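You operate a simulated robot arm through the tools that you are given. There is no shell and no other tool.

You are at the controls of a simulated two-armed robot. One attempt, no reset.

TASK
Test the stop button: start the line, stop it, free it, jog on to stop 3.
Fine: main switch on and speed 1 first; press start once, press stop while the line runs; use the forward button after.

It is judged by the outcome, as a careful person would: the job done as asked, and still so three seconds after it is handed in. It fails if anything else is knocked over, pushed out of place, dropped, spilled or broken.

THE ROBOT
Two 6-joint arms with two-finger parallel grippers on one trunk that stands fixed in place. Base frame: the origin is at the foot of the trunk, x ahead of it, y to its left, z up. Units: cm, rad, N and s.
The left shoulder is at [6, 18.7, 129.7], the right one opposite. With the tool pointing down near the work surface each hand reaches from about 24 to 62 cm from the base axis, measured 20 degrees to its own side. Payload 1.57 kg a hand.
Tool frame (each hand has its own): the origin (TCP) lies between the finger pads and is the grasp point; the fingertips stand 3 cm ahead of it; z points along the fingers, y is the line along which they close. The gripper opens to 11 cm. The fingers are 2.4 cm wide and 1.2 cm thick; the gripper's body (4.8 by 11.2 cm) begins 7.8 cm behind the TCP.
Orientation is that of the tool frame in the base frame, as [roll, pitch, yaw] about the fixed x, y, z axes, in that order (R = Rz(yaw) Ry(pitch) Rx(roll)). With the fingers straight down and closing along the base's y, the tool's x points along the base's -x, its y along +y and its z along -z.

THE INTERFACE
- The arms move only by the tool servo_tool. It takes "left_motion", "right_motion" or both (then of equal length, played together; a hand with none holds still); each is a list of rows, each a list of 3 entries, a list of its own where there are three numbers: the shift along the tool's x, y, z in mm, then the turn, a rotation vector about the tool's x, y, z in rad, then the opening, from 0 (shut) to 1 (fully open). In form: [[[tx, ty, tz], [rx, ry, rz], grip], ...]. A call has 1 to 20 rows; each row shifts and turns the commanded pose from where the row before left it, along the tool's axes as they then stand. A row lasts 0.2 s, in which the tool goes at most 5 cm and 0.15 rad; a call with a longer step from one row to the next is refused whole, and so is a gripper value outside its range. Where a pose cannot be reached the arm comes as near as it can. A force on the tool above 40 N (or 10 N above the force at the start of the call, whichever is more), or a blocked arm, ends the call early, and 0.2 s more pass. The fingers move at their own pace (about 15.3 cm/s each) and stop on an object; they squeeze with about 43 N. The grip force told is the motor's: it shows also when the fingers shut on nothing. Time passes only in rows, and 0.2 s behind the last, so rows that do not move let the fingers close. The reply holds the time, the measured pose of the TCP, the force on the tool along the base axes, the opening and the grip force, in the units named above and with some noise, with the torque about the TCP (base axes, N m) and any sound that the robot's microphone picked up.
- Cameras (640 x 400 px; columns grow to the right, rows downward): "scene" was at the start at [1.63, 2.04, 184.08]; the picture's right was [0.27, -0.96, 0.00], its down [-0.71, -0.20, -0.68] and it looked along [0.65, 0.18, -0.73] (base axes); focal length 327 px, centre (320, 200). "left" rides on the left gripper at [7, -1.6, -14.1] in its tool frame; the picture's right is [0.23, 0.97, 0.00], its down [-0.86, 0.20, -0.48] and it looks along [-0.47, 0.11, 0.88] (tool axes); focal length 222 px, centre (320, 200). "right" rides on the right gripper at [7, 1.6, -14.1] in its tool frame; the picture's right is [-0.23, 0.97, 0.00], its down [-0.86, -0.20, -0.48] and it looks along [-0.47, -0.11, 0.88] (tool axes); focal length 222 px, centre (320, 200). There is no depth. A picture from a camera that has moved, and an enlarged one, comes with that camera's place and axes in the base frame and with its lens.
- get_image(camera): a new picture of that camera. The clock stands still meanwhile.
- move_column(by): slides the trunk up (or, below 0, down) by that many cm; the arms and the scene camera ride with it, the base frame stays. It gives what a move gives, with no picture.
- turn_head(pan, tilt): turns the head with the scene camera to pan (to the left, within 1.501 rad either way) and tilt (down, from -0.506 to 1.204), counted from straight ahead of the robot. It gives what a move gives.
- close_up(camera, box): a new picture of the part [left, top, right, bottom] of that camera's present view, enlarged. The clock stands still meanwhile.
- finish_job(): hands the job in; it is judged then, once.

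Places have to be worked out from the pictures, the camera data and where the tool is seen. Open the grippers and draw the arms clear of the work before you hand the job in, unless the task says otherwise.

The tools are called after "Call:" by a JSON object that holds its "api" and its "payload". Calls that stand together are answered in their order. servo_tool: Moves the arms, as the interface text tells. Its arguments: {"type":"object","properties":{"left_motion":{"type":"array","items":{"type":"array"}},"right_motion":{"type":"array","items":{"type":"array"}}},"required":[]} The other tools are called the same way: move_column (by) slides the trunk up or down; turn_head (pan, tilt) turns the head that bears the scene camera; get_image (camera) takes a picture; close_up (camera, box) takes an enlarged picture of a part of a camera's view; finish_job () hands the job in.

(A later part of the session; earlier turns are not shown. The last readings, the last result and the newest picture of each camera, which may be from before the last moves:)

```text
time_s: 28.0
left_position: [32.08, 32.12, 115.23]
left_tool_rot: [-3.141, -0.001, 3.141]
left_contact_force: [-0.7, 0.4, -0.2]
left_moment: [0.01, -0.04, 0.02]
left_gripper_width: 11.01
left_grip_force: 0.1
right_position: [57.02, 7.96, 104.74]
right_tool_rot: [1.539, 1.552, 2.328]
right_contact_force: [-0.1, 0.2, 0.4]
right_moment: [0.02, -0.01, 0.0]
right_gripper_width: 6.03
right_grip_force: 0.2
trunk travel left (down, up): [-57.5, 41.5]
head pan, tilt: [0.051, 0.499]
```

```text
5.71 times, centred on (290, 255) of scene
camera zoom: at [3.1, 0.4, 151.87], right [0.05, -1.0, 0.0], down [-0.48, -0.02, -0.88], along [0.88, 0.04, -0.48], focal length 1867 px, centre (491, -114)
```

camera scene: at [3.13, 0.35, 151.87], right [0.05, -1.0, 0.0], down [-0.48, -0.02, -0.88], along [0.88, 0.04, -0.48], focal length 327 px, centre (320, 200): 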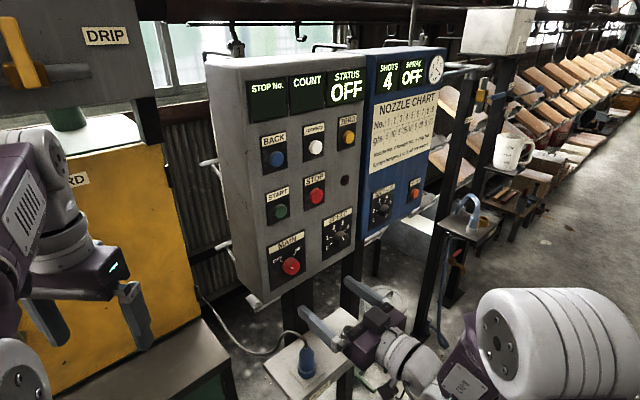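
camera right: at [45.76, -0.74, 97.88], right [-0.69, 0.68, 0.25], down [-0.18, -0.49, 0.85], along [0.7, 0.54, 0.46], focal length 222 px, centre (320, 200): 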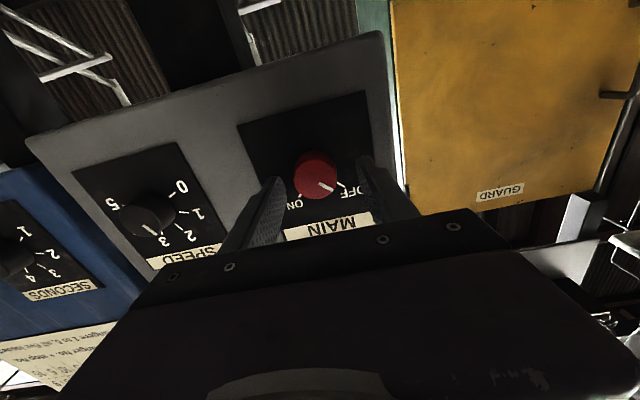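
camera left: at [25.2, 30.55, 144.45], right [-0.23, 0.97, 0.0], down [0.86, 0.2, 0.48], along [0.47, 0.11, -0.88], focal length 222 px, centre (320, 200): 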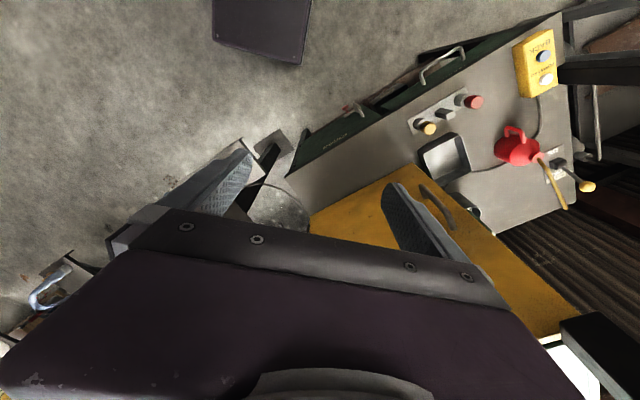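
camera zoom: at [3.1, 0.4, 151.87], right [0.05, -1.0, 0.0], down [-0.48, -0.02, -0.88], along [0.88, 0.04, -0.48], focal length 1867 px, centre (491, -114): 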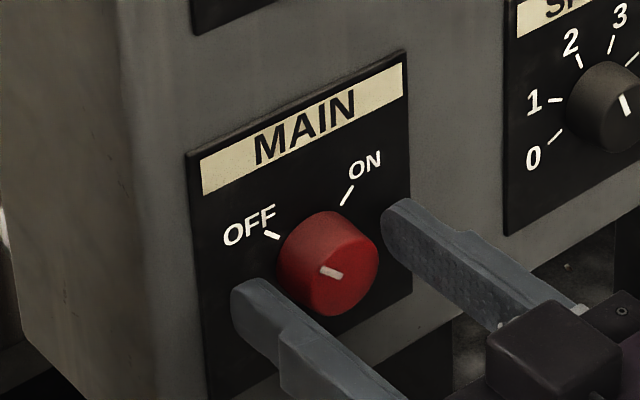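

The tips now straddle the red knob with no contact. I shift 2.5 mm right and close the fingers on it.

Call:
{"api": "servo_tool", "payload": {"right_motion": [[[0, -2.5, 0], [0, 0, 0], 0.45], [[0, 0, 0], [0, 0, 0], 0.35], [[0, 0, 0], [0, 0, 0], 0.2], [[0, 0, 0], [0, 0, 0], 0.1], [[0, 0, 0], [0, 0, 0], 0.1]]}}

Call:
{"api": "close_up", "payload": {"camera": "scene", "box": [240, 220, 340, 290]}}

```text
time_s: 29.2
left_position: [32.12, 32.17, 115.25]
left_tool_rot: [3.141, 0.002, 3.141]
left_contact_force: [-0.8, 0.9, 0.9]
left_moment: [0.01, 0.03, 0.04]
left_gripper_width: 11.0
left_grip_force: 0.1
right_position: [57.04, 7.68, 104.78]
right_tool_rot: [1.526, 1.551, 2.312]
right_contact_force: [2.6, -0.6, 1.0]
right_moment: [0.01, -0.01, -0.13]
right_gripper_width: 3.47
right_grip_force: 41.5
trunk travel left (down, up): [-57.5, 41.5]
head pan, tilt: [0.051, 0.499]
```

```text
5.71 times, centred on (290, 255) of scene
camera zoom: at [3.13, 0.35, 151.87], right [0.05, -1.0, 0.0], down [-0.48, -0.02, -0.88], along [0.88, 0.04, -0.48], focal length 1867 px, centre (491, -114)
```

zoom: 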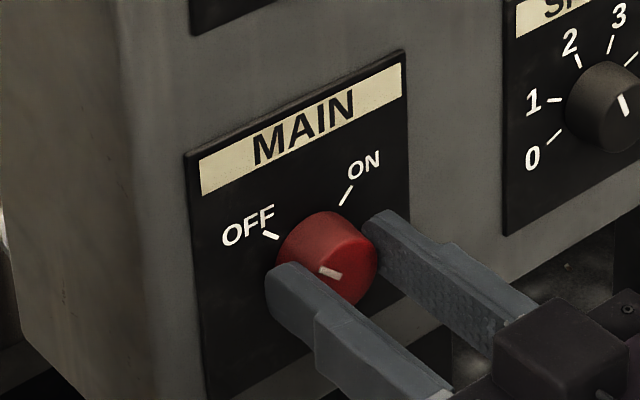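

The knob is gripped (3.47 cm, balanced). I turn it clockwise 45° first and check.

Call:
{"api": "servo_tool", "payload": {"right_motion": [[[0, 0, 0], [0, 0, 0.13], 0.1], [[0, 0, 0], [0, 0, 0.13], 0.1], [[0, 0, 0], [0, 0, 0.13], 0.1], [[0, 0, 0], [0, 0, 0.13], 0.1], [[0, 0, 0], [0, 0, 0.13], 0.1], [[0, 0, 0], [0, 0, 0.13], 0.1]]}}

Call:
{"api": "get_image", "payload": {"camera": "scene"}}

Call:
{"api": "close_up", "payload": {"camera": "scene", "box": [240, 220, 340, 290]}}

```text
time_s: 30.6
left_position: [32.32, 32.02, 115.23]
left_tool_rot: [3.14, -0.003, 3.141]
left_contact_force: [-0.4, 0.4, -0.5]
left_moment: [0.02, 0.02, -0.01]
left_gripper_width: 10.98
left_grip_force: 0.2
right_position: [57.31, 7.44, 104.69]
right_tool_rot: [1.569, 0.765, 2.353]
right_contact_force: [9.3, -7.9, 0.4]
right_moment: [-0.16, 0.12, -0.48]
right_gripper_width: 3.45
right_grip_force: 41.8
trunk travel left (down, up): [-57.5, 41.5]
head pan, tilt: [0.051, 0.499]
```

```text
taken
camera scene: at [3.36, 0.17, 151.86], right [0.05, -1.0, 0.0], down [-0.48, -0.02, -0.88], along [0.88, 0.04, -0.48], focal length 327 px, centre (320, 200)
```

scene: 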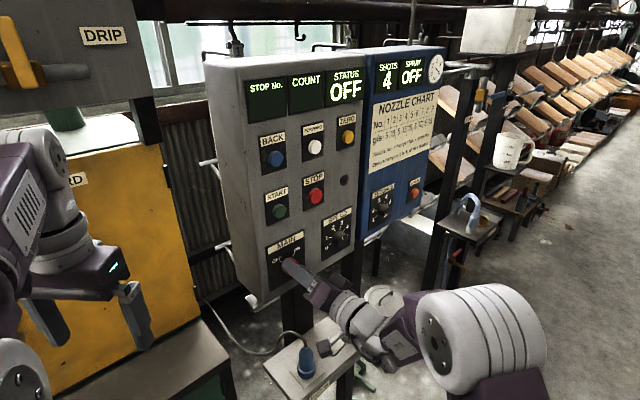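

```text
5.71 times, centred on (290, 255) of scene
camera zoom: at [3.36, 0.17, 151.86], right [0.05, -1.0, 0.0], down [-0.48, -0.02, -0.88], along [0.88, 0.04, -0.48], focal length 1867 px, centre (491, -114)
```

zoom: 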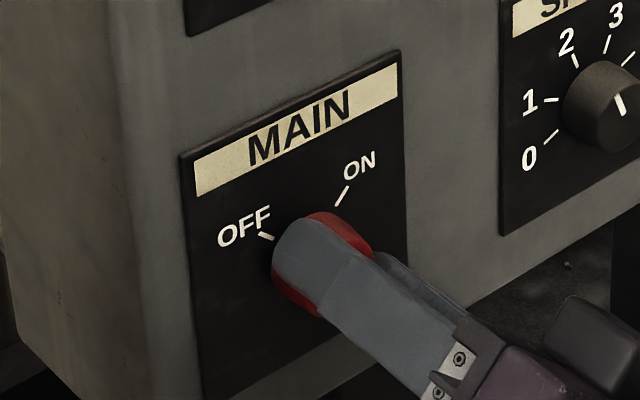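

The knob is turning with the hand (modest side force ~12 N). I continue the other 45° clockwise.

Call:
{"api": "servo_tool", "payload": {"right_motion": [[[0, 0, 0], [0, 0, 0.13], 0.1], [[0, 0, 0], [0, 0, 0.13], 0.1], [[0, 0, 0], [0, 0, 0.13], 0.1], [[0, 0, 0], [0, 0, 0.13], 0.1], [[0, 0, 0], [0, 0, 0.13], 0.1], [[0, 0, 0], [0, 0, 0.13], 0.1]]}}

Call:
{"api": "get_image", "payload": {"camera": "scene"}}

Call:
{"api": "close_up", "payload": {"camera": "scene", "box": [240, 220, 340, 290]}}

```text
time_s: 32.0
left_position: [32.35, 31.96, 115.23]
left_tool_rot: [3.139, -0.002, 3.141]
left_contact_force: [-0.2, -0.1, 0.1]
left_moment: [0.0, 0.02, -0.01]
left_gripper_width: 11.01
left_grip_force: 0.1
right_position: [57.36, 7.54, 104.47]
right_tool_rot: [1.574, -0.018, 2.356]
right_contact_force: [7.8, -12.2, -13.3]
right_moment: [-0.27, 0.18, -0.45]
right_gripper_width: 3.46
right_grip_force: 41.6
trunk travel left (down, up): [-57.5, 41.5]
head pan, tilt: [0.051, 0.499]
```

```text
taken
camera scene: at [3.47, 0.07, 151.85], right [0.05, -1.0, 0.0], down [-0.48, -0.02, -0.88], along [0.88, 0.05, -0.48], focal length 327 px, centre (320, 200)
```

scene: 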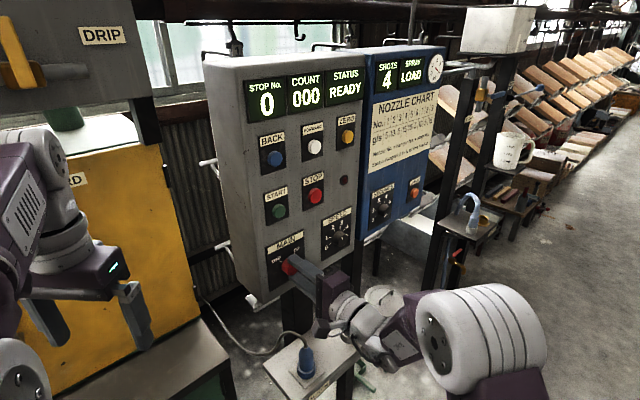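

```text
5.71 times, centred on (290, 255) of scene
camera zoom: at [3.47, 0.07, 151.85], right [0.05, -1.0, 0.0], down [-0.48, -0.02, -0.88], along [0.88, 0.05, -0.48], focal length 1867 px, centre (491, -114)
```

zoom: 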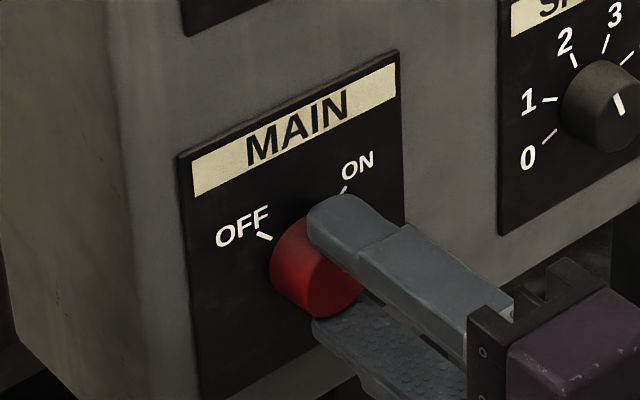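

MAIN is ON: STATUS shows READY, STOP No. 0, COUNT 000. I release the knob and back straight off 7 cm.

Call:
{"api": "servo_tool", "payload": {"right_motion": [[[0, 0, 0], [0, 0, 0], 0.4], [[0, 0, 0], [0, 0, 0], 0.55], [[0, 0, 0], [0, 0, 0], 0.55], [[0, 0, -15], [0, 0, 0], 0.55], [[0, 0, -20], [0, 0, 0], 0.55], [[0, 0, -20], [0, 0, 0], 0.55], [[0, 0, -15], [0, 0, 0], 0.55]]}}

Call:
{"api": "get_image", "payload": {"camera": "scene"}}

Call:
{"api": "get_image", "payload": {"camera": "right"}}

Call:
{"api": "close_up", "payload": {"camera": "scene", "box": [240, 200, 370, 290]}}

```text
time_s: 33.6
left_position: [32.09, 32.03, 115.25]
left_tool_rot: [3.141, -0.001, -3.141]
left_contact_force: [-0.4, -0.1, -0.5]
left_moment: [-0.02, 0.03, -0.03]
left_gripper_width: 10.99
left_grip_force: 0.1
right_position: [51.98, 2.6, 104.88]
right_tool_rot: [1.57, -0.011, 2.356]
right_contact_force: [-0.5, -0.1, 0.3]
right_moment: [0.05, 0.01, -0.02]
right_gripper_width: 6.06
right_grip_force: 0.2
trunk travel left (down, up): [-57.5, 41.5]
head pan, tilt: [0.051, 0.499]
```

```text
taken
camera scene: at [3.04, 0.33, 151.87], right [0.05, -1.0, 0.0], down [-0.48, -0.02, -0.88], along [0.88, 0.04, -0.48], focal length 327 px, centre (320, 200)
```

scene: 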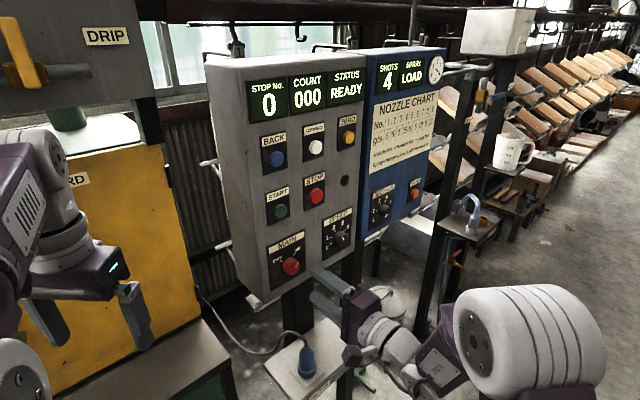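

```text
taken
camera right: at [37.25, -2.38, 106.5], right [0.17, -0.17, 0.97], down [0.27, -0.94, -0.21], along [0.95, 0.29, -0.11], focal length 222 px, centre (320, 200)
```

right: 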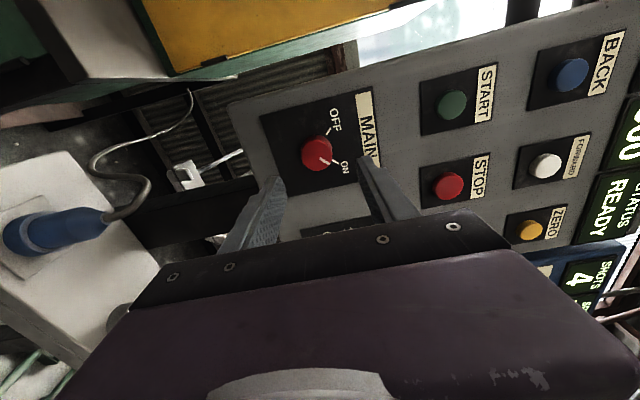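

```text
4.44 times, centred on (305, 245) of scene
camera zoom: at [3.04, 0.33, 151.87], right [0.05, -1.0, 0.0], down [-0.48, -0.02, -0.88], along [0.88, 0.04, -0.48], focal length 1452 px, centre (387, 0)
```

zoom: 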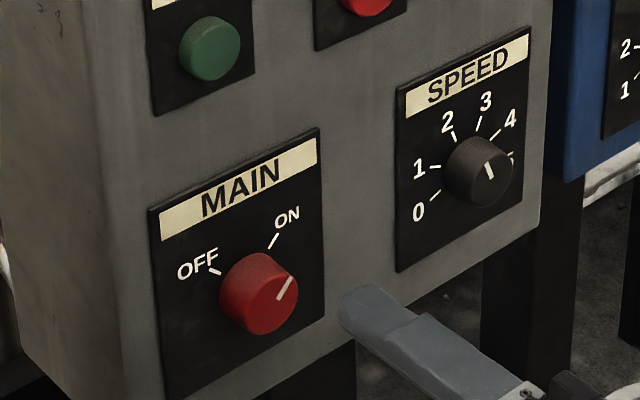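

MAIN's mark is on ON and its knob is clear. I move 16 cm to the right (tool -x) and slightly down to face the SPEED knob.

Call:
{"api": "servo_tool", "payload": {"right_motion": [[[-20, -1, 0], [0, 0, 0], 0.55], [[-20, -1, 0], [0, 0, 0], 0.55], [[-20, -1, 0], [0, 0, 0], 0.55], [[-20, -1, 0], [0, 0, 0], 0.55], [[-20, -1, 0], [0, 0, 0], 0.55], [[-20, -1, 0], [0, 0, 0], 0.55], [[-20, -1, 0], [0, 0, 0], 0.55], [[-20, 0, 0], [0, 0, 0], 0.55]]}}

Call:
{"api": "get_image", "payload": {"camera": "right"}}

Call:
{"api": "close_up", "payload": {"camera": "scene", "box": [280, 190, 410, 290]}}

```text
time_s: 35.4
left_position: [32.08, 32.16, 115.31]
left_tool_rot: [-3.14, 0.0, 3.14]
left_contact_force: [-0.9, 0.0, 0.2]
left_moment: [0.0, 0.03, 0.02]
left_gripper_width: 11.01
left_grip_force: 0.0
right_position: [63.59, -8.67, 103.98]
right_tool_rot: [1.57, -0.011, 2.356]
right_contact_force: [0.0, -0.6, 0.5]
right_moment: [-0.02, 0.03, 0.02]
right_gripper_width: 6.02
right_grip_force: 0.2
trunk travel left (down, up): [-57.5, 41.5]
head pan, tilt: [0.051, 0.499]
```

```text
taken
camera right: at [48.67, -13.65, 105.66], right [0.17, -0.17, 0.97], down [0.27, -0.94, -0.21], along [0.95, 0.29, -0.11], focal length 222 px, centre (320, 200)
```

right: 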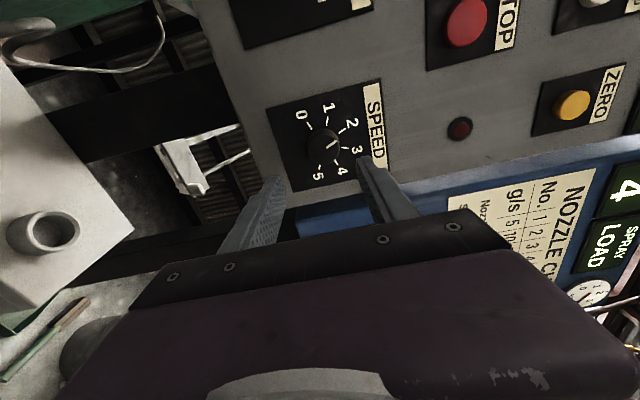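

```text
4.00 times, centred on (345, 240) of scene
camera zoom: at [3.12, 0.33, 151.87], right [0.05, -1.0, 0.0], down [-0.48, -0.02, -0.88], along [0.88, 0.04, -0.48], focal length 1307 px, centre (220, 40)
```

zoom: 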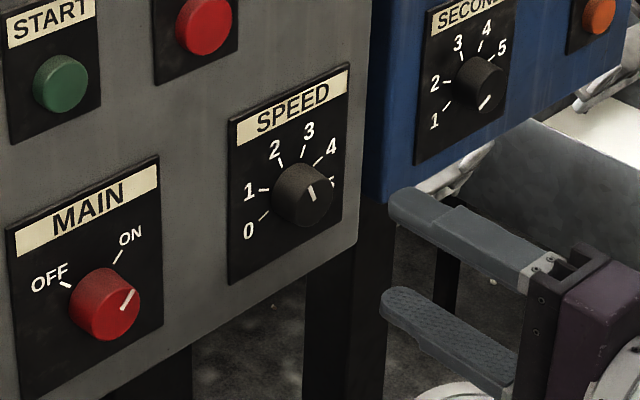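

Both cameras put the SPEED knob centre at about (70,-1.4,104.7), i.e. ~5 mm left and ~5 mm above my line. I correct this and advance 5.5 cm.

Call:
{"api": "servo_tool", "payload": {"right_motion": [[[5, 5, 10], [0, 0, 0], 0.55], [[0, 0, 15], [0, 0, 0], 0.55], [[0, 0, 15], [0, 0, 0], 0.55], [[0, 0, 15], [0, 0, 0], 0.55]]}}

Call:
{"api": "get_image", "payload": {"camera": "right"}}

Call:
{"api": "close_up", "payload": {"camera": "scene", "box": [280, 190, 410, 290]}}

```text
time_s: 36.4
left_position: [32.09, 32.05, 115.22]
left_tool_rot: [-3.141, -0.001, -3.141]
left_contact_force: [-0.3, -0.1, -0.2]
left_moment: [-0.02, 0.0, -0.01]
left_gripper_width: 11.0
left_grip_force: 0.0
right_position: [67.09, -4.25, 104.44]
right_tool_rot: [1.572, -0.011, 2.355]
right_contact_force: [0.7, 0.1, 0.5]
right_moment: [0.01, 0.01, 0.0]
right_gripper_width: 6.06
right_grip_force: 0.1
trunk travel left (down, up): [-57.5, 41.5]
head pan, tilt: [0.051, 0.499]
```

```text
taken
camera right: at [52.19, -9.27, 106.07], right [0.17, -0.17, 0.97], down [0.26, -0.94, -0.21], along [0.95, 0.29, -0.11], focal length 222 px, centre (320, 200)
```

right: 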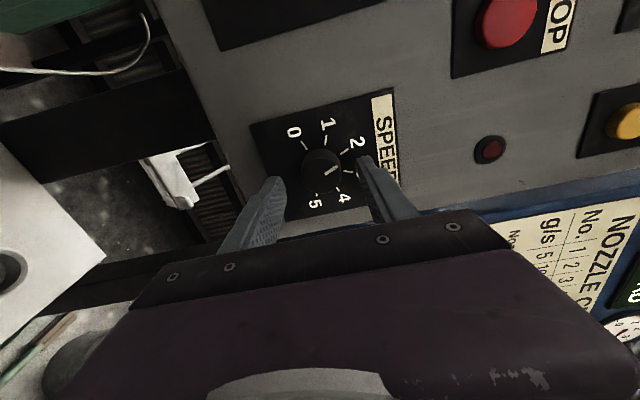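

```text
4.00 times, centred on (345, 240) of scene
camera zoom: at [3.11, 0.41, 151.87], right [0.05, -1.0, 0.0], down [-0.48, -0.02, -0.88], along [0.88, 0.04, -0.48], focal length 1307 px, centre (220, 40)
```

zoom: 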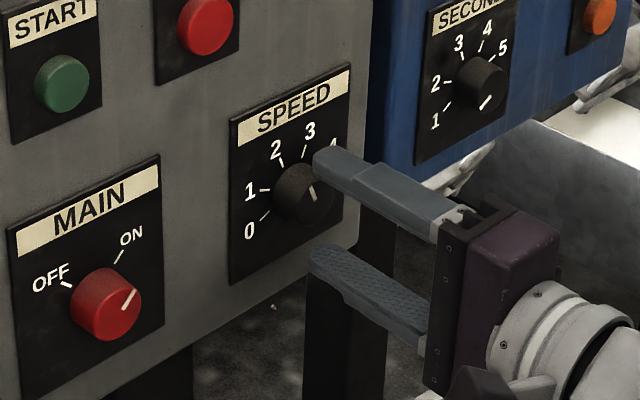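

The knob is centred between the fingers. I advance the last 15 mm and close on it.

Call:
{"api": "servo_tool", "payload": {"right_motion": [[[0, 0, 8], [0, 0, 0], 0.55], [[0, 0, 7], [0, 0, 0], 0.55], [[0, 0, 0], [0, 0, 0], 0.45], [[0, 0, 0], [0, 0, 0], 0.35], [[0, 0, 0], [0, 0, 0], 0.2], [[0, 0, 0], [0, 0, 0], 0.1], [[0, 0, 0], [0, 0, 0], 0.1]]}}

Call:
{"api": "close_up", "payload": {"camera": "scene", "box": [280, 190, 410, 290]}}

```text
time_s: 38.0
left_position: [32.04, 32.11, 115.22]
left_tool_rot: [-3.141, -0.001, 3.141]
left_contact_force: [0.3, 0.4, 0.5]
left_moment: [-0.01, -0.01, 0.02]
left_gripper_width: 11.0
left_grip_force: 0.0
right_position: [68.13, -3.28, 104.45]
right_tool_rot: [1.569, -0.011, 2.358]
right_contact_force: [0.9, 0.4, 1.3]
right_moment: [0.04, -0.05, -0.08]
right_gripper_width: 3.49
right_grip_force: 42.0
trunk travel left (down, up): [-57.5, 41.5]
head pan, tilt: [0.051, 0.499]
```

```text
4.00 times, centred on (345, 240) of scene
camera zoom: at [3.06, 0.38, 151.87], right [0.05, -1.0, 0.0], down [-0.48, -0.02, -0.88], along [0.88, 0.04, -0.48], focal length 1307 px, centre (220, 40)
```

zoom: 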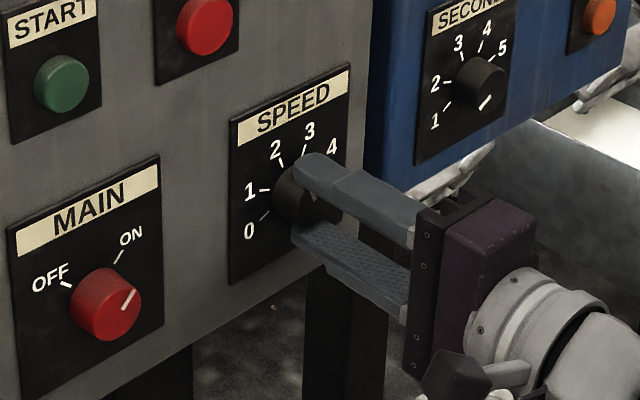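

SPEED knob gripped with little side load. I turn it counter-clockwise 43° (one step, 2→1).

Call:
{"api": "servo_tool", "payload": {"right_motion": [[[0, 0, 0], [0, 0, -0.125], 0.1], [[0, 0, 0], [0, 0, -0.125], 0.1], [[0, 0, 0], [0, 0, -0.125], 0.1], [[0, 0, 0], [0, 0, -0.125], 0.1], [[0, 0, 0], [0, 0, -0.125], 0.1], [[0, 0, 0], [0, 0, -0.125], 0.1]]}}

Call:
{"api": "close_up", "payload": {"camera": "scene", "box": [280, 190, 410, 290]}}

Call:
{"api": "close_up", "payload": {"camera": "right", "box": [220, 60, 420, 260]}}

```text
time_s: 39.4
left_position: [32.04, 32.0, 115.2]
left_tool_rot: [3.14, 0.0, 3.14]
left_contact_force: [-0.2, 0.6, -0.3]
left_moment: [0.02, 0.0, -0.02]
left_gripper_width: 10.97
left_grip_force: 0.1
right_position: [68.05, -3.2, 104.34]
right_tool_rot: [1.57, 0.741, 2.357]
right_contact_force: [-2.1, -2.1, -0.3]
right_moment: [-0.39, 0.37, 0.67]
right_gripper_width: 3.49
right_grip_force: 42.3
trunk travel left (down, up): [-57.5, 41.5]
head pan, tilt: [0.051, 0.499]
```

```text
4.00 times, centred on (345, 240) of scene
camera zoom: at [3.03, 0.34, 151.87], right [0.05, -1.0, 0.0], down [-0.48, -0.02, -0.88], along [0.88, 0.04, -0.48], focal length 1307 px, centre (220, 40)
```

zoom: 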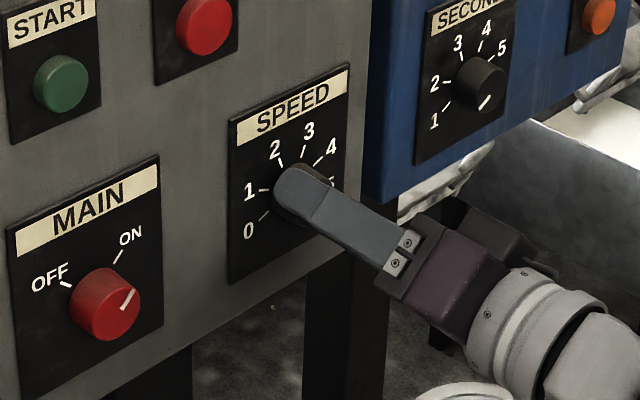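

```text
2.00 times, centred on (320, 160) of right
camera zoom: at [53.7, -8.73, 100.89], right [-0.35, 0.35, 0.87], down [0.2, -0.88, 0.43], along [0.92, 0.33, 0.24], focal length 444 px, centre (320, 280)
```

zoom: 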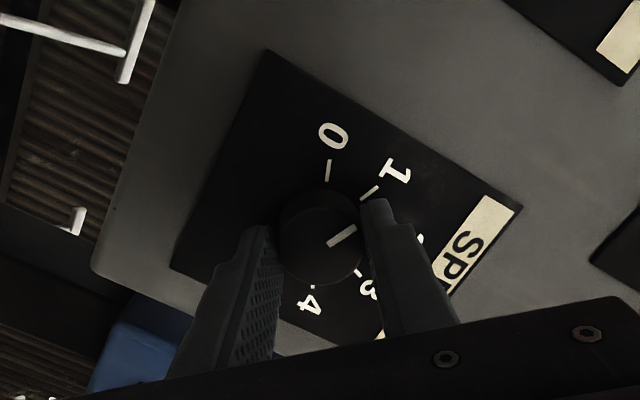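

The mark on the SPEED knob is parallel to the "1" tick. I release and back off 7 cm, then verify.

Call:
{"api": "servo_tool", "payload": {"right_motion": [[[0, 0, 0], [0, 0, 0], 0.4], [[0, 0, 0], [0, 0, 0], 0.55], [[0, 0, 0], [0, 0, 0], 0.55], [[0, 0, -15], [0, 0, 0], 0.55], [[0, 0, -20], [0, 0, 0], 0.55], [[0, 0, -20], [0, 0, 0], 0.55], [[0, 0, -15], [0, 0, 0], 0.55]]}}

Call:
{"api": "close_up", "payload": {"camera": "scene", "box": [280, 190, 410, 290]}}

Call:
{"api": "close_up", "payload": {"camera": "right", "box": [220, 60, 420, 260]}}

Call:
{"api": "get_image", "payload": {"camera": "scene"}}

```text
time_s: 41.0
left_position: [31.96, 32.19, 115.25]
left_tool_rot: [3.141, 0.0, -3.14]
left_contact_force: [0.5, -0.6, 0.3]
left_moment: [0.01, 0.04, -0.02]
left_gripper_width: 11.05
left_grip_force: 0.1
right_position: [63.2, -8.2, 104.6]
right_tool_rot: [1.568, 0.741, 2.358]
right_contact_force: [0.1, -0.6, 0.6]
right_moment: [-0.02, -0.02, -0.02]
right_gripper_width: 6.04
right_grip_force: 0.1
trunk travel left (down, up): [-57.5, 41.5]
head pan, tilt: [0.051, 0.499]
```

```text
4.00 times, centred on (345, 240) of scene
camera zoom: at [3.04, 0.34, 151.87], right [0.05, -1.0, 0.0], down [-0.48, -0.02, -0.88], along [0.88, 0.04, -0.48], focal length 1307 px, centre (220, 40)
```

zoom: 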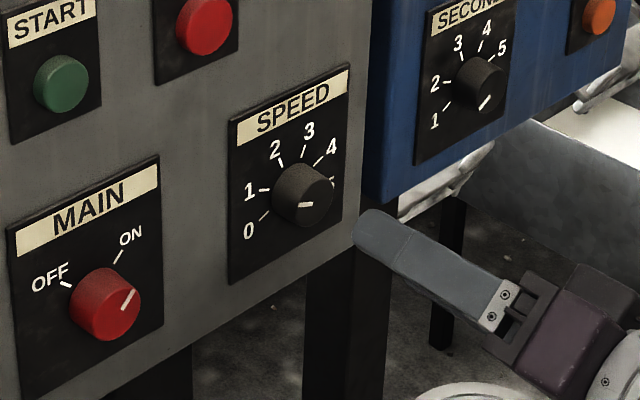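

```text
2.00 times, centred on (320, 160) of right
camera zoom: at [48.73, -13.77, 101.1], right [-0.35, 0.34, 0.87], down [0.2, -0.88, 0.43], along [0.92, 0.33, 0.23], focal length 444 px, centre (320, 280)
```

zoom: 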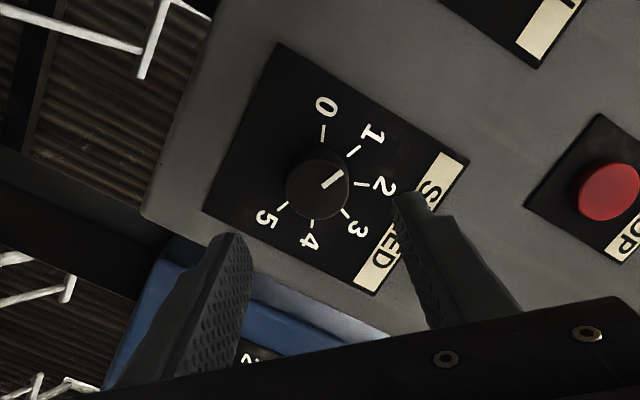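

```text
taken
camera scene: at [3.04, 0.34, 151.87], right [0.05, -1.0, 0.0], down [-0.48, -0.02, -0.88], along [0.88, 0.04, -0.48], focal length 327 px, centre (320, 200)
```

scene: 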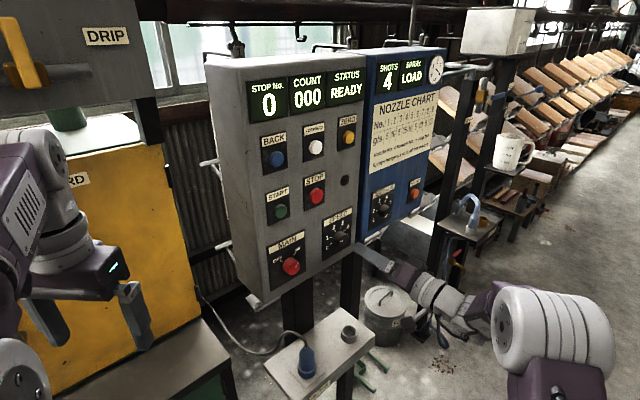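

SPEED now reads 1 and STATUS is READY. Before starting, I read the caution sign and check the overhead line for anything in its way.

Call:
{"api": "turn_head", "payload": {"pan": 0.0, "tilt": -0.1}}

Call:
{"api": "get_image", "payload": {"camera": "scene"}}

Call:
{"api": "close_up", "payload": {"camera": "scene", "box": [330, 60, 430, 140]}}

```text
time_s: 42.0
left_position: [32.11, 32.07, 115.21]
left_tool_rot: [3.14, -0.002, 3.141]
left_contact_force: [-0.6, 0.6, -0.6]
left_moment: [-0.04, 0.02, 0.0]
left_gripper_width: 11.01
left_grip_force: 0.1
right_position: [63.11, -8.27, 104.67]
right_tool_rot: [1.568, 0.74, 2.356]
right_contact_force: [0.0, -1.0, 0.6]
right_moment: [-0.02, -0.02, -0.01]
right_gripper_width: 6.09
right_grip_force: 0.0
trunk travel left (down, up): [-57.5, 41.5]
head pan, tilt: [0.0, -0.099]
```

```text
taken
camera scene: at [2.69, -0.09, 157.36], right [0.0, -1.0, 0.0], down [0.1, 0.0, -1.0], along [1.0, 0.0, 0.1], focal length 327 px, centre (320, 200)
```

scene: 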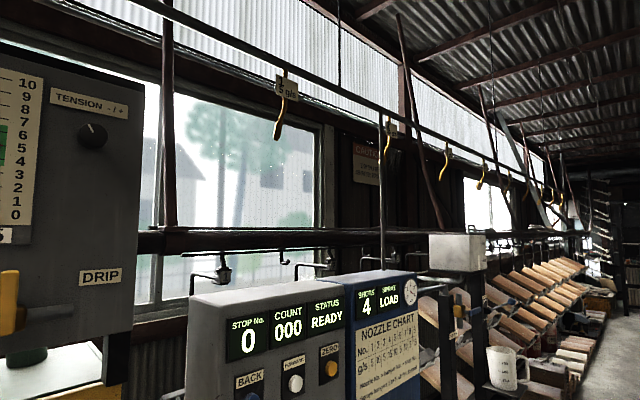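

```text
5.00 times, centred on (380, 100) of scene
camera zoom: at [2.69, -0.09, 157.36], right [0.0, -1.0, 0.0], down [0.1, 0.0, -1.0], along [1.0, 0.0, 0.1], focal length 1634 px, centre (20, 700)
```

zoom: 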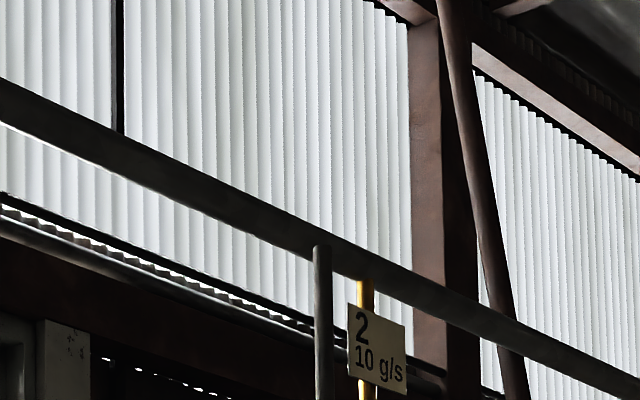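

I also read the caution sign itself.

Call:
{"api": "close_up", "payload": {"camera": "scene", "box": [335, 130, 405, 195]}}

Call:
{"api": "turn_head", "payload": {"pan": 0.05, "tilt": 0.45}}

```text
6.15 times, centred on (370, 162) of scene
camera zoom: at [2.69, -0.09, 157.36], right [0.0, -1.0, 0.0], down [0.1, 0.0, -1.0], along [1.0, 0.0, 0.1], focal length 2010 px, centre (12, 431)
```

zoom: 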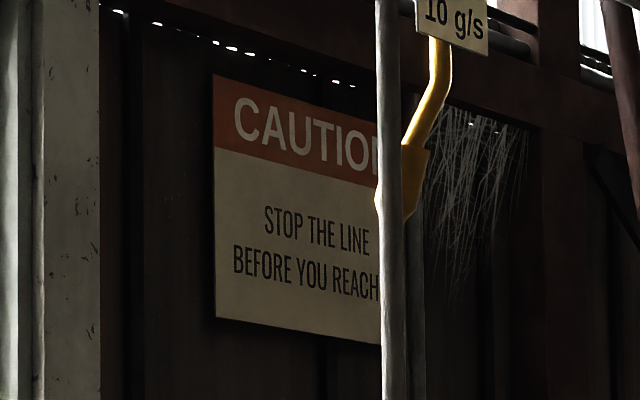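

```text
time_s: 43.0
left_position: [32.02, 32.09, 115.28]
left_tool_rot: [3.141, 0.0, -3.142]
left_contact_force: [-0.9, 1.4, -0.6]
left_moment: [0.0, 0.0, -0.01]
left_gripper_width: 10.99
left_grip_force: 0.1
right_position: [63.16, -8.21, 104.58]
right_tool_rot: [1.57, 0.74, 2.357]
right_contact_force: [0.0, 0.4, -0.8]
right_moment: [0.01, 0.0, -0.02]
right_gripper_width: 6.06
right_grip_force: 0.1
trunk travel left (down, up): [-57.5, 41.5]
head pan, tilt: [0.051, 0.45]
```

Panel geometry in the tool's frame: START at lateral -33.5, STOP/FORWARD at -43, button fronts ~48.6 along the approach. I unroll the hand, close the fingers and move up-left to a spot in front of START.

Call:
{"api": "servo_tool", "payload": {"right_motion": [[[0, 0, 0], [0, 0, -0.135], 0.3], [[0, 0, 0], [0, 0, -0.135], 0.1], [[0, 0, 0], [0, 0, -0.135], 0.0], [[0, 0, 0], [0, 0, -0.135], 0.0], [[0, 0, 0], [0, 0, -0.135], 0.0], [[0, 0, 0], [0, 0, -0.135], 0.0], [[-18, 21, 0], [0, 0, 0], 0.0], [[-18, 21, 0], [0, 0, 0], 0.0], [[-18, 21, 0], [0, 0, 0], 0.0], [[-18, 21, 0], [0, 0, 0], 0.0], [[-18, 21, 0], [0, 0, 0], 0.0], [[-18, 21, 0], [0, 0, 0], 0.0], [[-18, 21, 0], [0, 0, 0], 0.0], [[-18, 21, 0], [0, 0, 0], 0.0]]}}

Call:
{"api": "get_image", "payload": {"camera": "scene"}}

Call:
{"api": "get_image", "payload": {"camera": "right"}}

```text
time_s: 46.0
left_position: [31.89, 32.23, 115.27]
left_tool_rot: [3.141, -0.001, 3.141]
left_contact_force: [0.7, 0.5, 0.2]
left_moment: [0.02, -0.01, 0.02]
left_gripper_width: 11.01
left_grip_force: 0.0
right_position: [51.44, 3.54, 119.36]
right_tool_rot: [1.545, 1.547, 2.331]
right_contact_force: [-0.1, -0.6, -0.1]
right_moment: [0.01, -0.02, -0.01]
right_gripper_width: 0.0
right_grip_force: 21.4
trunk travel left (down, up): [-57.5, 41.5]
head pan, tilt: [0.051, 0.45]
```

```text
taken
camera scene: at [3.04, 0.42, 152.32], right [0.05, -1.0, 0.0], down [-0.43, -0.02, -0.9], along [0.9, 0.05, -0.43], focal length 327 px, centre (320, 200)
```

scene: 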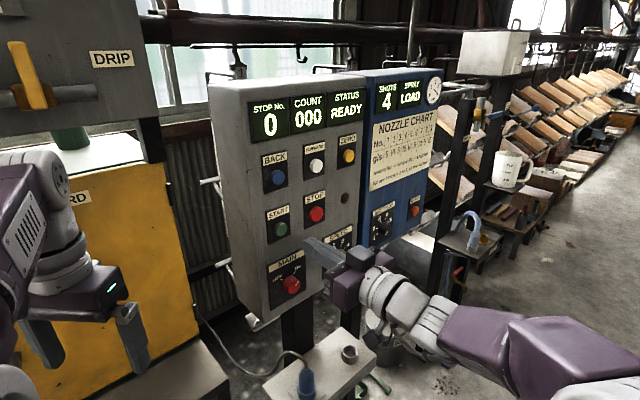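

```text
taken
camera right: at [40.08, -5.12, 112.4], right [-0.68, 0.69, 0.25], down [-0.18, -0.49, 0.85], along [0.7, 0.54, 0.46], focal length 222 px, centre (320, 200)
```

right: 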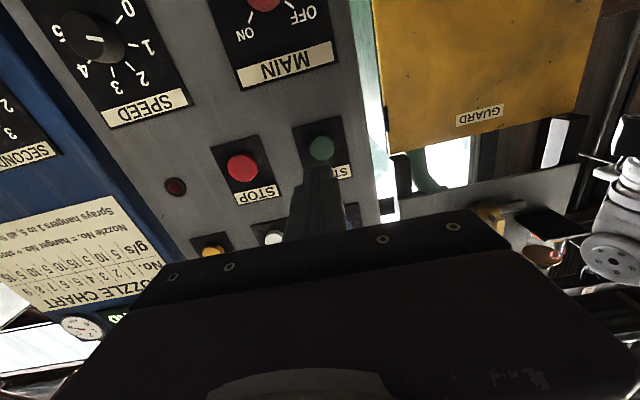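

The hand is nearly in line with START (needs ~3.5 mm left, 5 mm down). I correct and approach to about 1 cm off the button.

Call:
{"api": "servo_tool", "payload": {"right_motion": [[[5, 3.5, 10], [0, 0, 0], 0.0], [[0, 0, 20], [0, 0, 0], 0.0], [[0, 0, 15], [0, 0, 0], 0.0], [[0, 0, 10], [0, 0, 0], 0.0]]}}

Call:
{"api": "get_image", "payload": {"camera": "right"}}

Call:
{"api": "close_up", "payload": {"camera": "scene", "box": [240, 170, 370, 270]}}

```text
time_s: 47.0
left_position: [32.09, 32.27, 115.25]
left_tool_rot: [-3.142, -0.001, -3.141]
left_contact_force: [0.3, 0.9, -0.6]
left_moment: [0.02, 0.0, -0.01]
left_gripper_width: 10.98
left_grip_force: 0.1
right_position: [55.1, 7.71, 118.75]
right_tool_rot: [1.551, 1.549, 2.336]
right_contact_force: [0.5, 0.0, 1.0]
right_moment: [0.0, 0.0, -0.04]
right_gripper_width: 0.0
right_grip_force: 21.0
trunk travel left (down, up): [-57.5, 41.5]
head pan, tilt: [0.051, 0.45]
```

```text
taken
camera right: at [43.82, -0.97, 111.79], right [-0.69, 0.68, 0.25], down [-0.18, -0.49, 0.85], along [0.7, 0.54, 0.46], focal length 222 px, centre (320, 200)
```

right: 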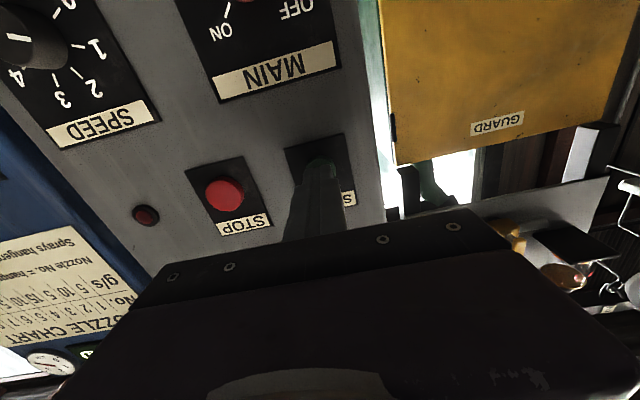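

```text
4.00 times, centred on (305, 220) of scene
camera zoom: at [3.18, 0.41, 152.32], right [0.05, -1.0, 0.0], down [-0.43, -0.02, -0.9], along [0.9, 0.05, -0.44], focal length 1307 px, centre (380, 120)
```

zoom: 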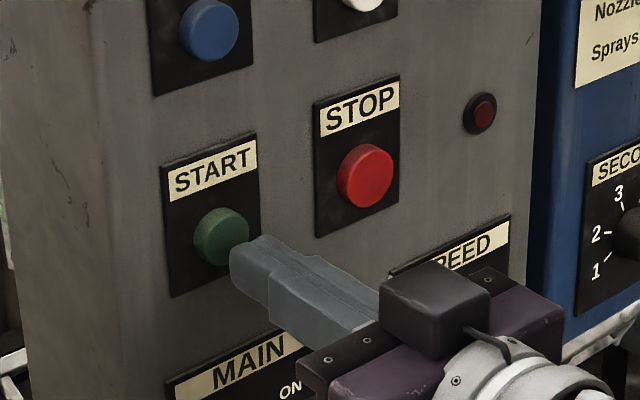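

The closed fingertips face START squarely, ~1.2 cm away. I advance 14 mm in small steps and check the display.

Call:
{"api": "servo_tool", "payload": {"right_motion": [[[0, 0, 6], [0, 0, 0], 0.0], [[0, 0, 4], [0, 0, 0], 0.0], [[0, 0, 4], [0, 0, 0], 0.0]]}}

Call:
{"api": "get_image", "payload": {"camera": "scene"}}

Call:
{"api": "close_up", "payload": {"camera": "scene", "box": [240, 170, 370, 270]}}

```text
time_s: 47.8
left_position: [32.02, 32.08, 115.21]
left_tool_rot: [3.141, -0.001, -3.141]
left_contact_force: [-0.5, 0.3, -0.1]
left_moment: [0.03, -0.01, 0.0]
left_gripper_width: 11.01
left_grip_force: 0.1
right_position: [56.01, 8.61, 118.73]
right_tool_rot: [1.54, 1.552, 2.327]
right_contact_force: [0.1, -0.6, 0.1]
right_moment: [-0.02, 0.0, 0.01]
right_gripper_width: 0.0
right_grip_force: 21.3
trunk travel left (down, up): [-57.5, 41.5]
head pan, tilt: [0.051, 0.45]
```

```text
taken
camera scene: at [3.15, 0.38, 152.32], right [0.05, -1.0, 0.0], down [-0.43, -0.02, -0.9], along [0.9, 0.05, -0.44], focal length 327 px, centre (320, 200)
```

scene: 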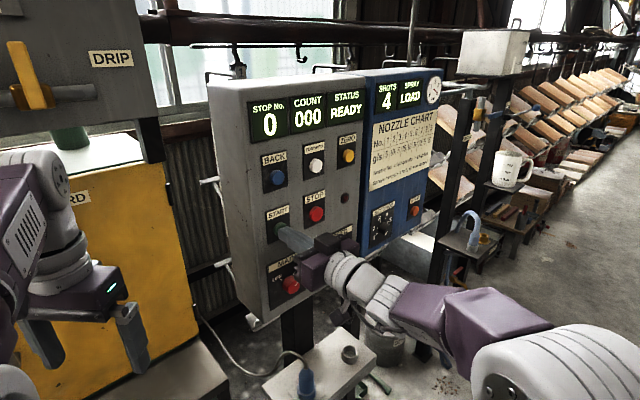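

```text
4.00 times, centred on (305, 220) of scene
camera zoom: at [3.15, 0.38, 152.32], right [0.05, -1.0, 0.0], down [-0.43, -0.02, -0.9], along [0.9, 0.05, -0.44], focal length 1307 px, centre (380, 120)
```

zoom: 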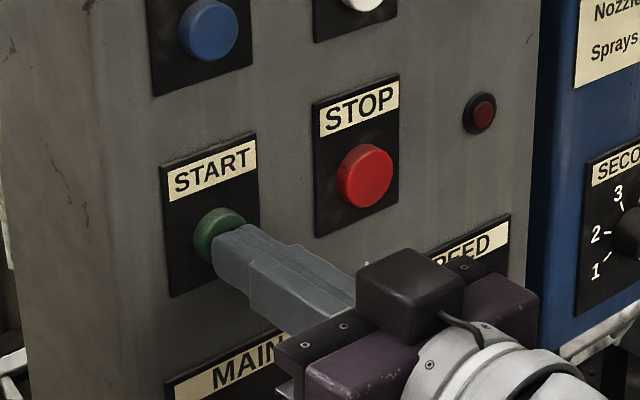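

No contact yet, tip right at the button. I press on in 2 mm steps.

Call:
{"api": "servo_tool", "payload": {"right_motion": [[[0, 0, 2], [0, 0, 0], 0.0], [[0, 0, 2], [0, 0, 0], 0.0], [[0, 0, 2], [0, 0, 0], 0.0]]}}

Call:
{"api": "close_up", "payload": {"camera": "scene", "box": [200, 70, 460, 270]}}

```text
time_s: 48.6
left_position: [31.92, 32.07, 115.27]
left_tool_rot: [-3.141, 0.001, 3.141]
left_contact_force: [0.1, -0.3, 0.6]
left_moment: [-0.04, -0.01, -0.02]
left_gripper_width: 10.97
left_grip_force: 0.2
right_position: [56.41, 9.08, 118.7]
right_tool_rot: [1.494, 1.549, 2.28]
right_contact_force: [-5.0, -2.1, -1.6]
right_moment: [-0.04, 0.01, 0.02]
right_gripper_width: 0.0
right_grip_force: 20.8
trunk travel left (down, up): [-57.5, 41.5]
head pan, tilt: [0.051, 0.45]
heard: click
```

```text
2.00 times, centred on (330, 170) of scene
camera zoom: at [2.98, 0.28, 152.32], right [0.05, -1.0, 0.0], down [-0.43, -0.02, -0.9], along [0.9, 0.05, -0.43], focal length 653 px, centre (300, 260)
```

zoom: 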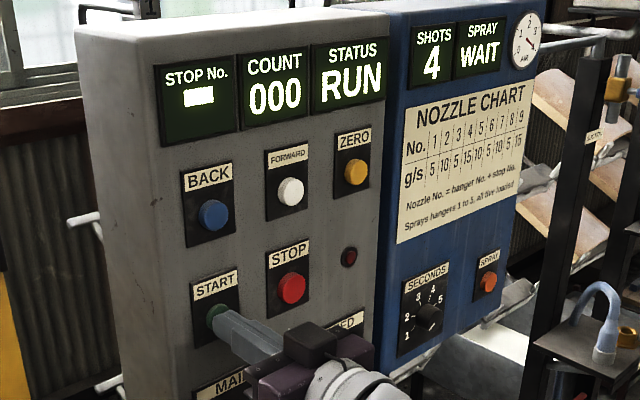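

Click heard, STATUS shows RUN. I back off, slide 9.6 cm right and press STOP right away.

Call:
{"api": "servo_tool", "payload": {"right_motion": [[[0, 0, -23], [0, 0, 0], 0.0], [[0, -32, 0], [0, 0, 0], 0.0], [[0, -32, 0], [0, 0, 0], 0.0], [[0, -32, 0], [0, 0, 0], 0.0], [[0, 0, 13], [0, 0, 0], 0.0], [[0, 0, 5], [0, 0, 0], 0.0], [[0, 0, 4], [0, 0, 0], 0.0], [[0, 0, 3], [0, 0, 0], 0.0]]}}

Call:
{"api": "close_up", "payload": {"camera": "scene", "box": [200, 70, 460, 270]}}

```text
time_s: 50.4
left_position: [31.91, 31.92, 115.38]
left_tool_rot: [3.141, 0.0, 3.141]
left_contact_force: [-1.0, 0.0, -0.5]
left_moment: [0.01, -0.01, -0.01]
left_gripper_width: 11.01
left_grip_force: 0.0
right_position: [63.33, 2.16, 118.7]
right_tool_rot: [1.516, 1.55, 2.301]
right_contact_force: [-9.1, -4.5, -3.3]
right_moment: [-0.13, 0.09, 0.09]
right_gripper_width: 0.0
right_grip_force: 21.5
trunk travel left (down, up): [-57.5, 41.5]
head pan, tilt: [0.051, 0.45]
heard: click
```

```text
2.00 times, centred on (330, 170) of scene
camera zoom: at [2.92, 0.2, 152.31], right [0.05, -1.0, 0.0], down [-0.43, -0.02, -0.9], along [0.9, 0.05, -0.43], focal length 653 px, centre (300, 260)
```

zoom: 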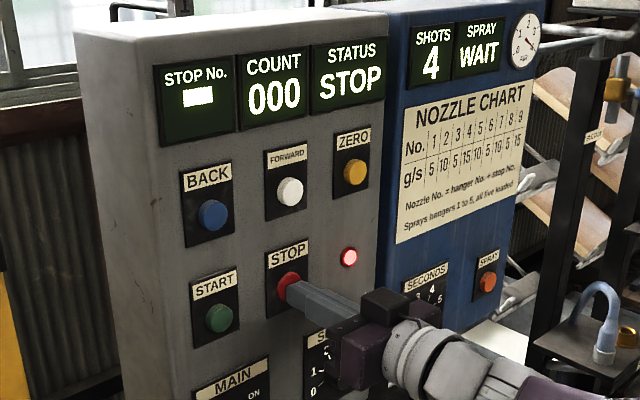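

Click, STATUS shows STOP and the red lamp is lit. I back off to look at how the STOP button sits now.

Call:
{"api": "servo_tool", "payload": {"right_motion": [[[0, 0, -20], [0, 0, 0], 0.0], [[0, 0, -25], [0, 0, 0], 0.0], [[0, 0, -25], [0, 0, 0], 0.3]]}}

Call:
{"api": "close_up", "payload": {"camera": "scene", "box": [240, 130, 370, 230]}}

Call:
{"api": "get_image", "payload": {"camera": "right"}}

Call:
{"api": "close_up", "payload": {"camera": "scene", "box": [200, 70, 460, 270]}}

```text
time_s: 51.2
left_position: [32.01, 32.12, 115.36]
left_tool_rot: [3.141, -0.002, -3.141]
left_contact_force: [0.9, 0.4, -0.1]
left_moment: [-0.02, 0.01, -0.05]
left_gripper_width: 11.01
left_grip_force: 0.1
right_position: [58.46, -2.79, 118.68]
right_tool_rot: [1.523, 1.549, 2.309]
right_contact_force: [-0.9, -0.7, 0.4]
right_moment: [-0.03, -0.04, 0.01]
right_gripper_width: 3.32
right_grip_force: 0.1
trunk travel left (down, up): [-57.5, 41.5]
head pan, tilt: [0.051, 0.45]
```

```text
4.00 times, centred on (305, 180) of scene
camera zoom: at [3.12, 0.36, 152.32], right [0.05, -1.0, 0.0], down [-0.43, -0.02, -0.9], along [0.9, 0.05, -0.43], focal length 1307 px, centre (380, 280)
```

zoom: 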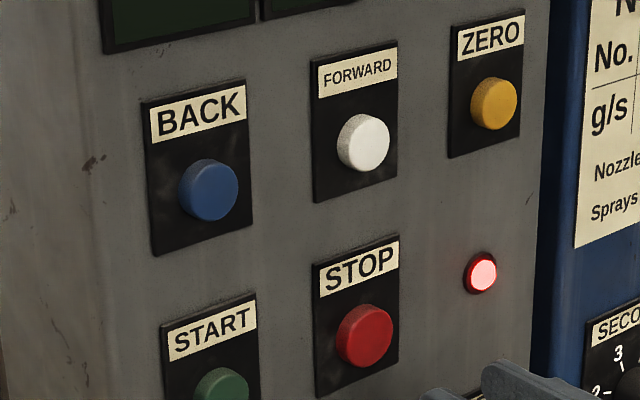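

```text
taken
camera right: at [47.24, -11.3, 111.52], right [-0.69, 0.68, 0.25], down [-0.18, -0.49, 0.85], along [0.7, 0.54, 0.46], focal length 222 px, centre (320, 200)
```

right: 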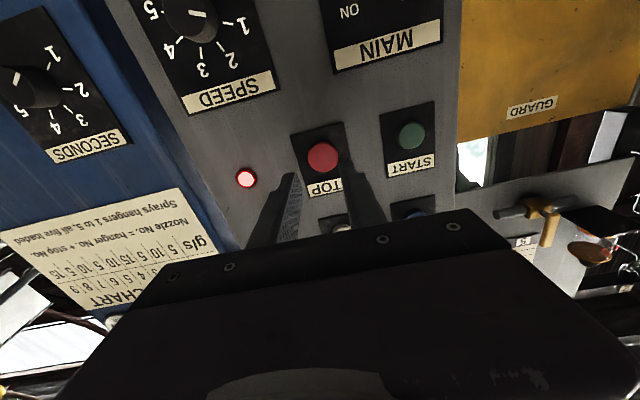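

```text
2.00 times, centred on (330, 170) of scene
camera zoom: at [3.12, 0.36, 152.32], right [0.05, -1.0, 0.0], down [-0.43, -0.02, -0.9], along [0.9, 0.05, -0.43], focal length 653 px, centre (300, 260)
```

zoom: 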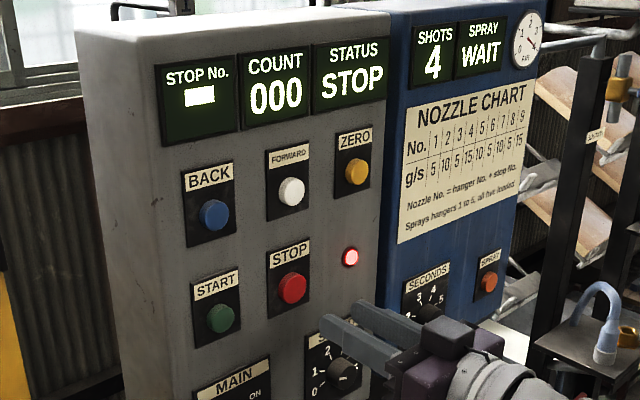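

STATUS remains STOP with the lamp lit, so the button is latched. I look closer at it for a twist arrow or other hint.

Call:
{"api": "close_up", "payload": {"camera": "right", "box": [285, 120, 365, 200]}}

Call:
{"api": "close_up", "payload": {"camera": "scene", "box": [312, 185, 352, 225]}}

```text
5.00 times, centred on (325, 160) of right
camera zoom: at [47.24, -11.3, 111.52], right [-0.69, 0.68, 0.25], down [-0.18, -0.49, 0.85], along [0.7, 0.54, 0.46], focal length 1111 px, centre (295, 400)
```

zoom: 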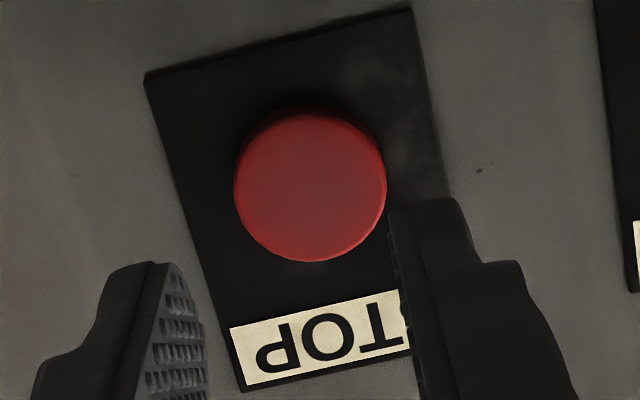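

```text
10.00 times, centred on (332, 205) of scene
camera zoom: at [3.12, 0.36, 152.32], right [0.05, -1.0, 0.0], down [-0.43, -0.02, -0.9], along [0.9, 0.05, -0.43], focal length 3267 px, centre (200, 150)
```

zoom: 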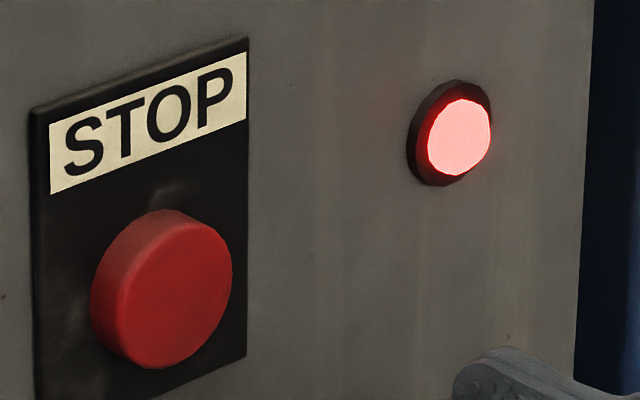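

No arrows; it is a plain latched cap, so I'll grip it, try a gentle pull first. I open to 5.5 cm, shift 3 mm left and approach so the tips come around the cap.

Call:
{"api": "servo_tool", "payload": {"right_motion": [[[0, 3, 10], [0, 0, 0], 0.5], [[0, 0, 20], [0, 0, 0], 0.5], [[0, 0, 20], [0, 0, 0], 0.5], [[0, 0, 12], [0, 0, 0], 0.5]]}}

Call:
{"api": "get_image", "payload": {"camera": "right"}}

Call:
{"api": "close_up", "payload": {"camera": "scene", "box": [270, 160, 370, 240]}}

```text
time_s: 52.2
left_position: [32.03, 32.08, 115.2]
left_tool_rot: [-3.141, 0.0, 3.141]
left_contact_force: [0.7, 0.1, -0.2]
left_moment: [0.01, -0.03, -0.02]
left_gripper_width: 11.01
left_grip_force: 0.0
right_position: [62.62, 1.95, 118.61]
right_tool_rot: [1.533, 1.55, 2.318]
right_contact_force: [-0.2, -0.6, -0.6]
right_moment: [-0.03, 0.01, -0.02]
right_gripper_width: 5.48
right_grip_force: 0.0
trunk travel left (down, up): [-57.5, 41.5]
head pan, tilt: [0.051, 0.45]
```

```text
taken
camera right: at [51.48, -6.59, 111.6], right [-0.68, 0.69, 0.25], down [-0.18, -0.49, 0.85], along [0.7, 0.54, 0.46], focal length 222 px, centre (320, 200)
```

right: 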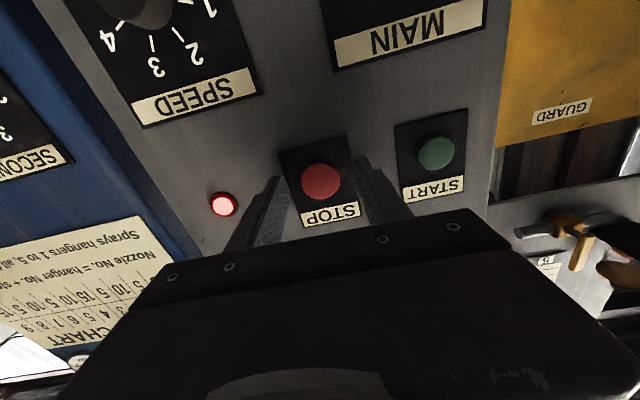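

```text
5.00 times, centred on (320, 200) of scene
camera zoom: at [3.17, 0.39, 152.32], right [0.05, -1.0, 0.0], down [-0.43, -0.02, -0.9], along [0.9, 0.05, -0.44], focal length 1634 px, centre (320, 200)
```

zoom: 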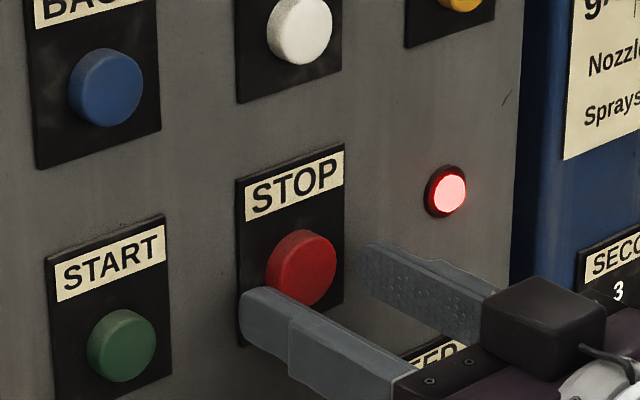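

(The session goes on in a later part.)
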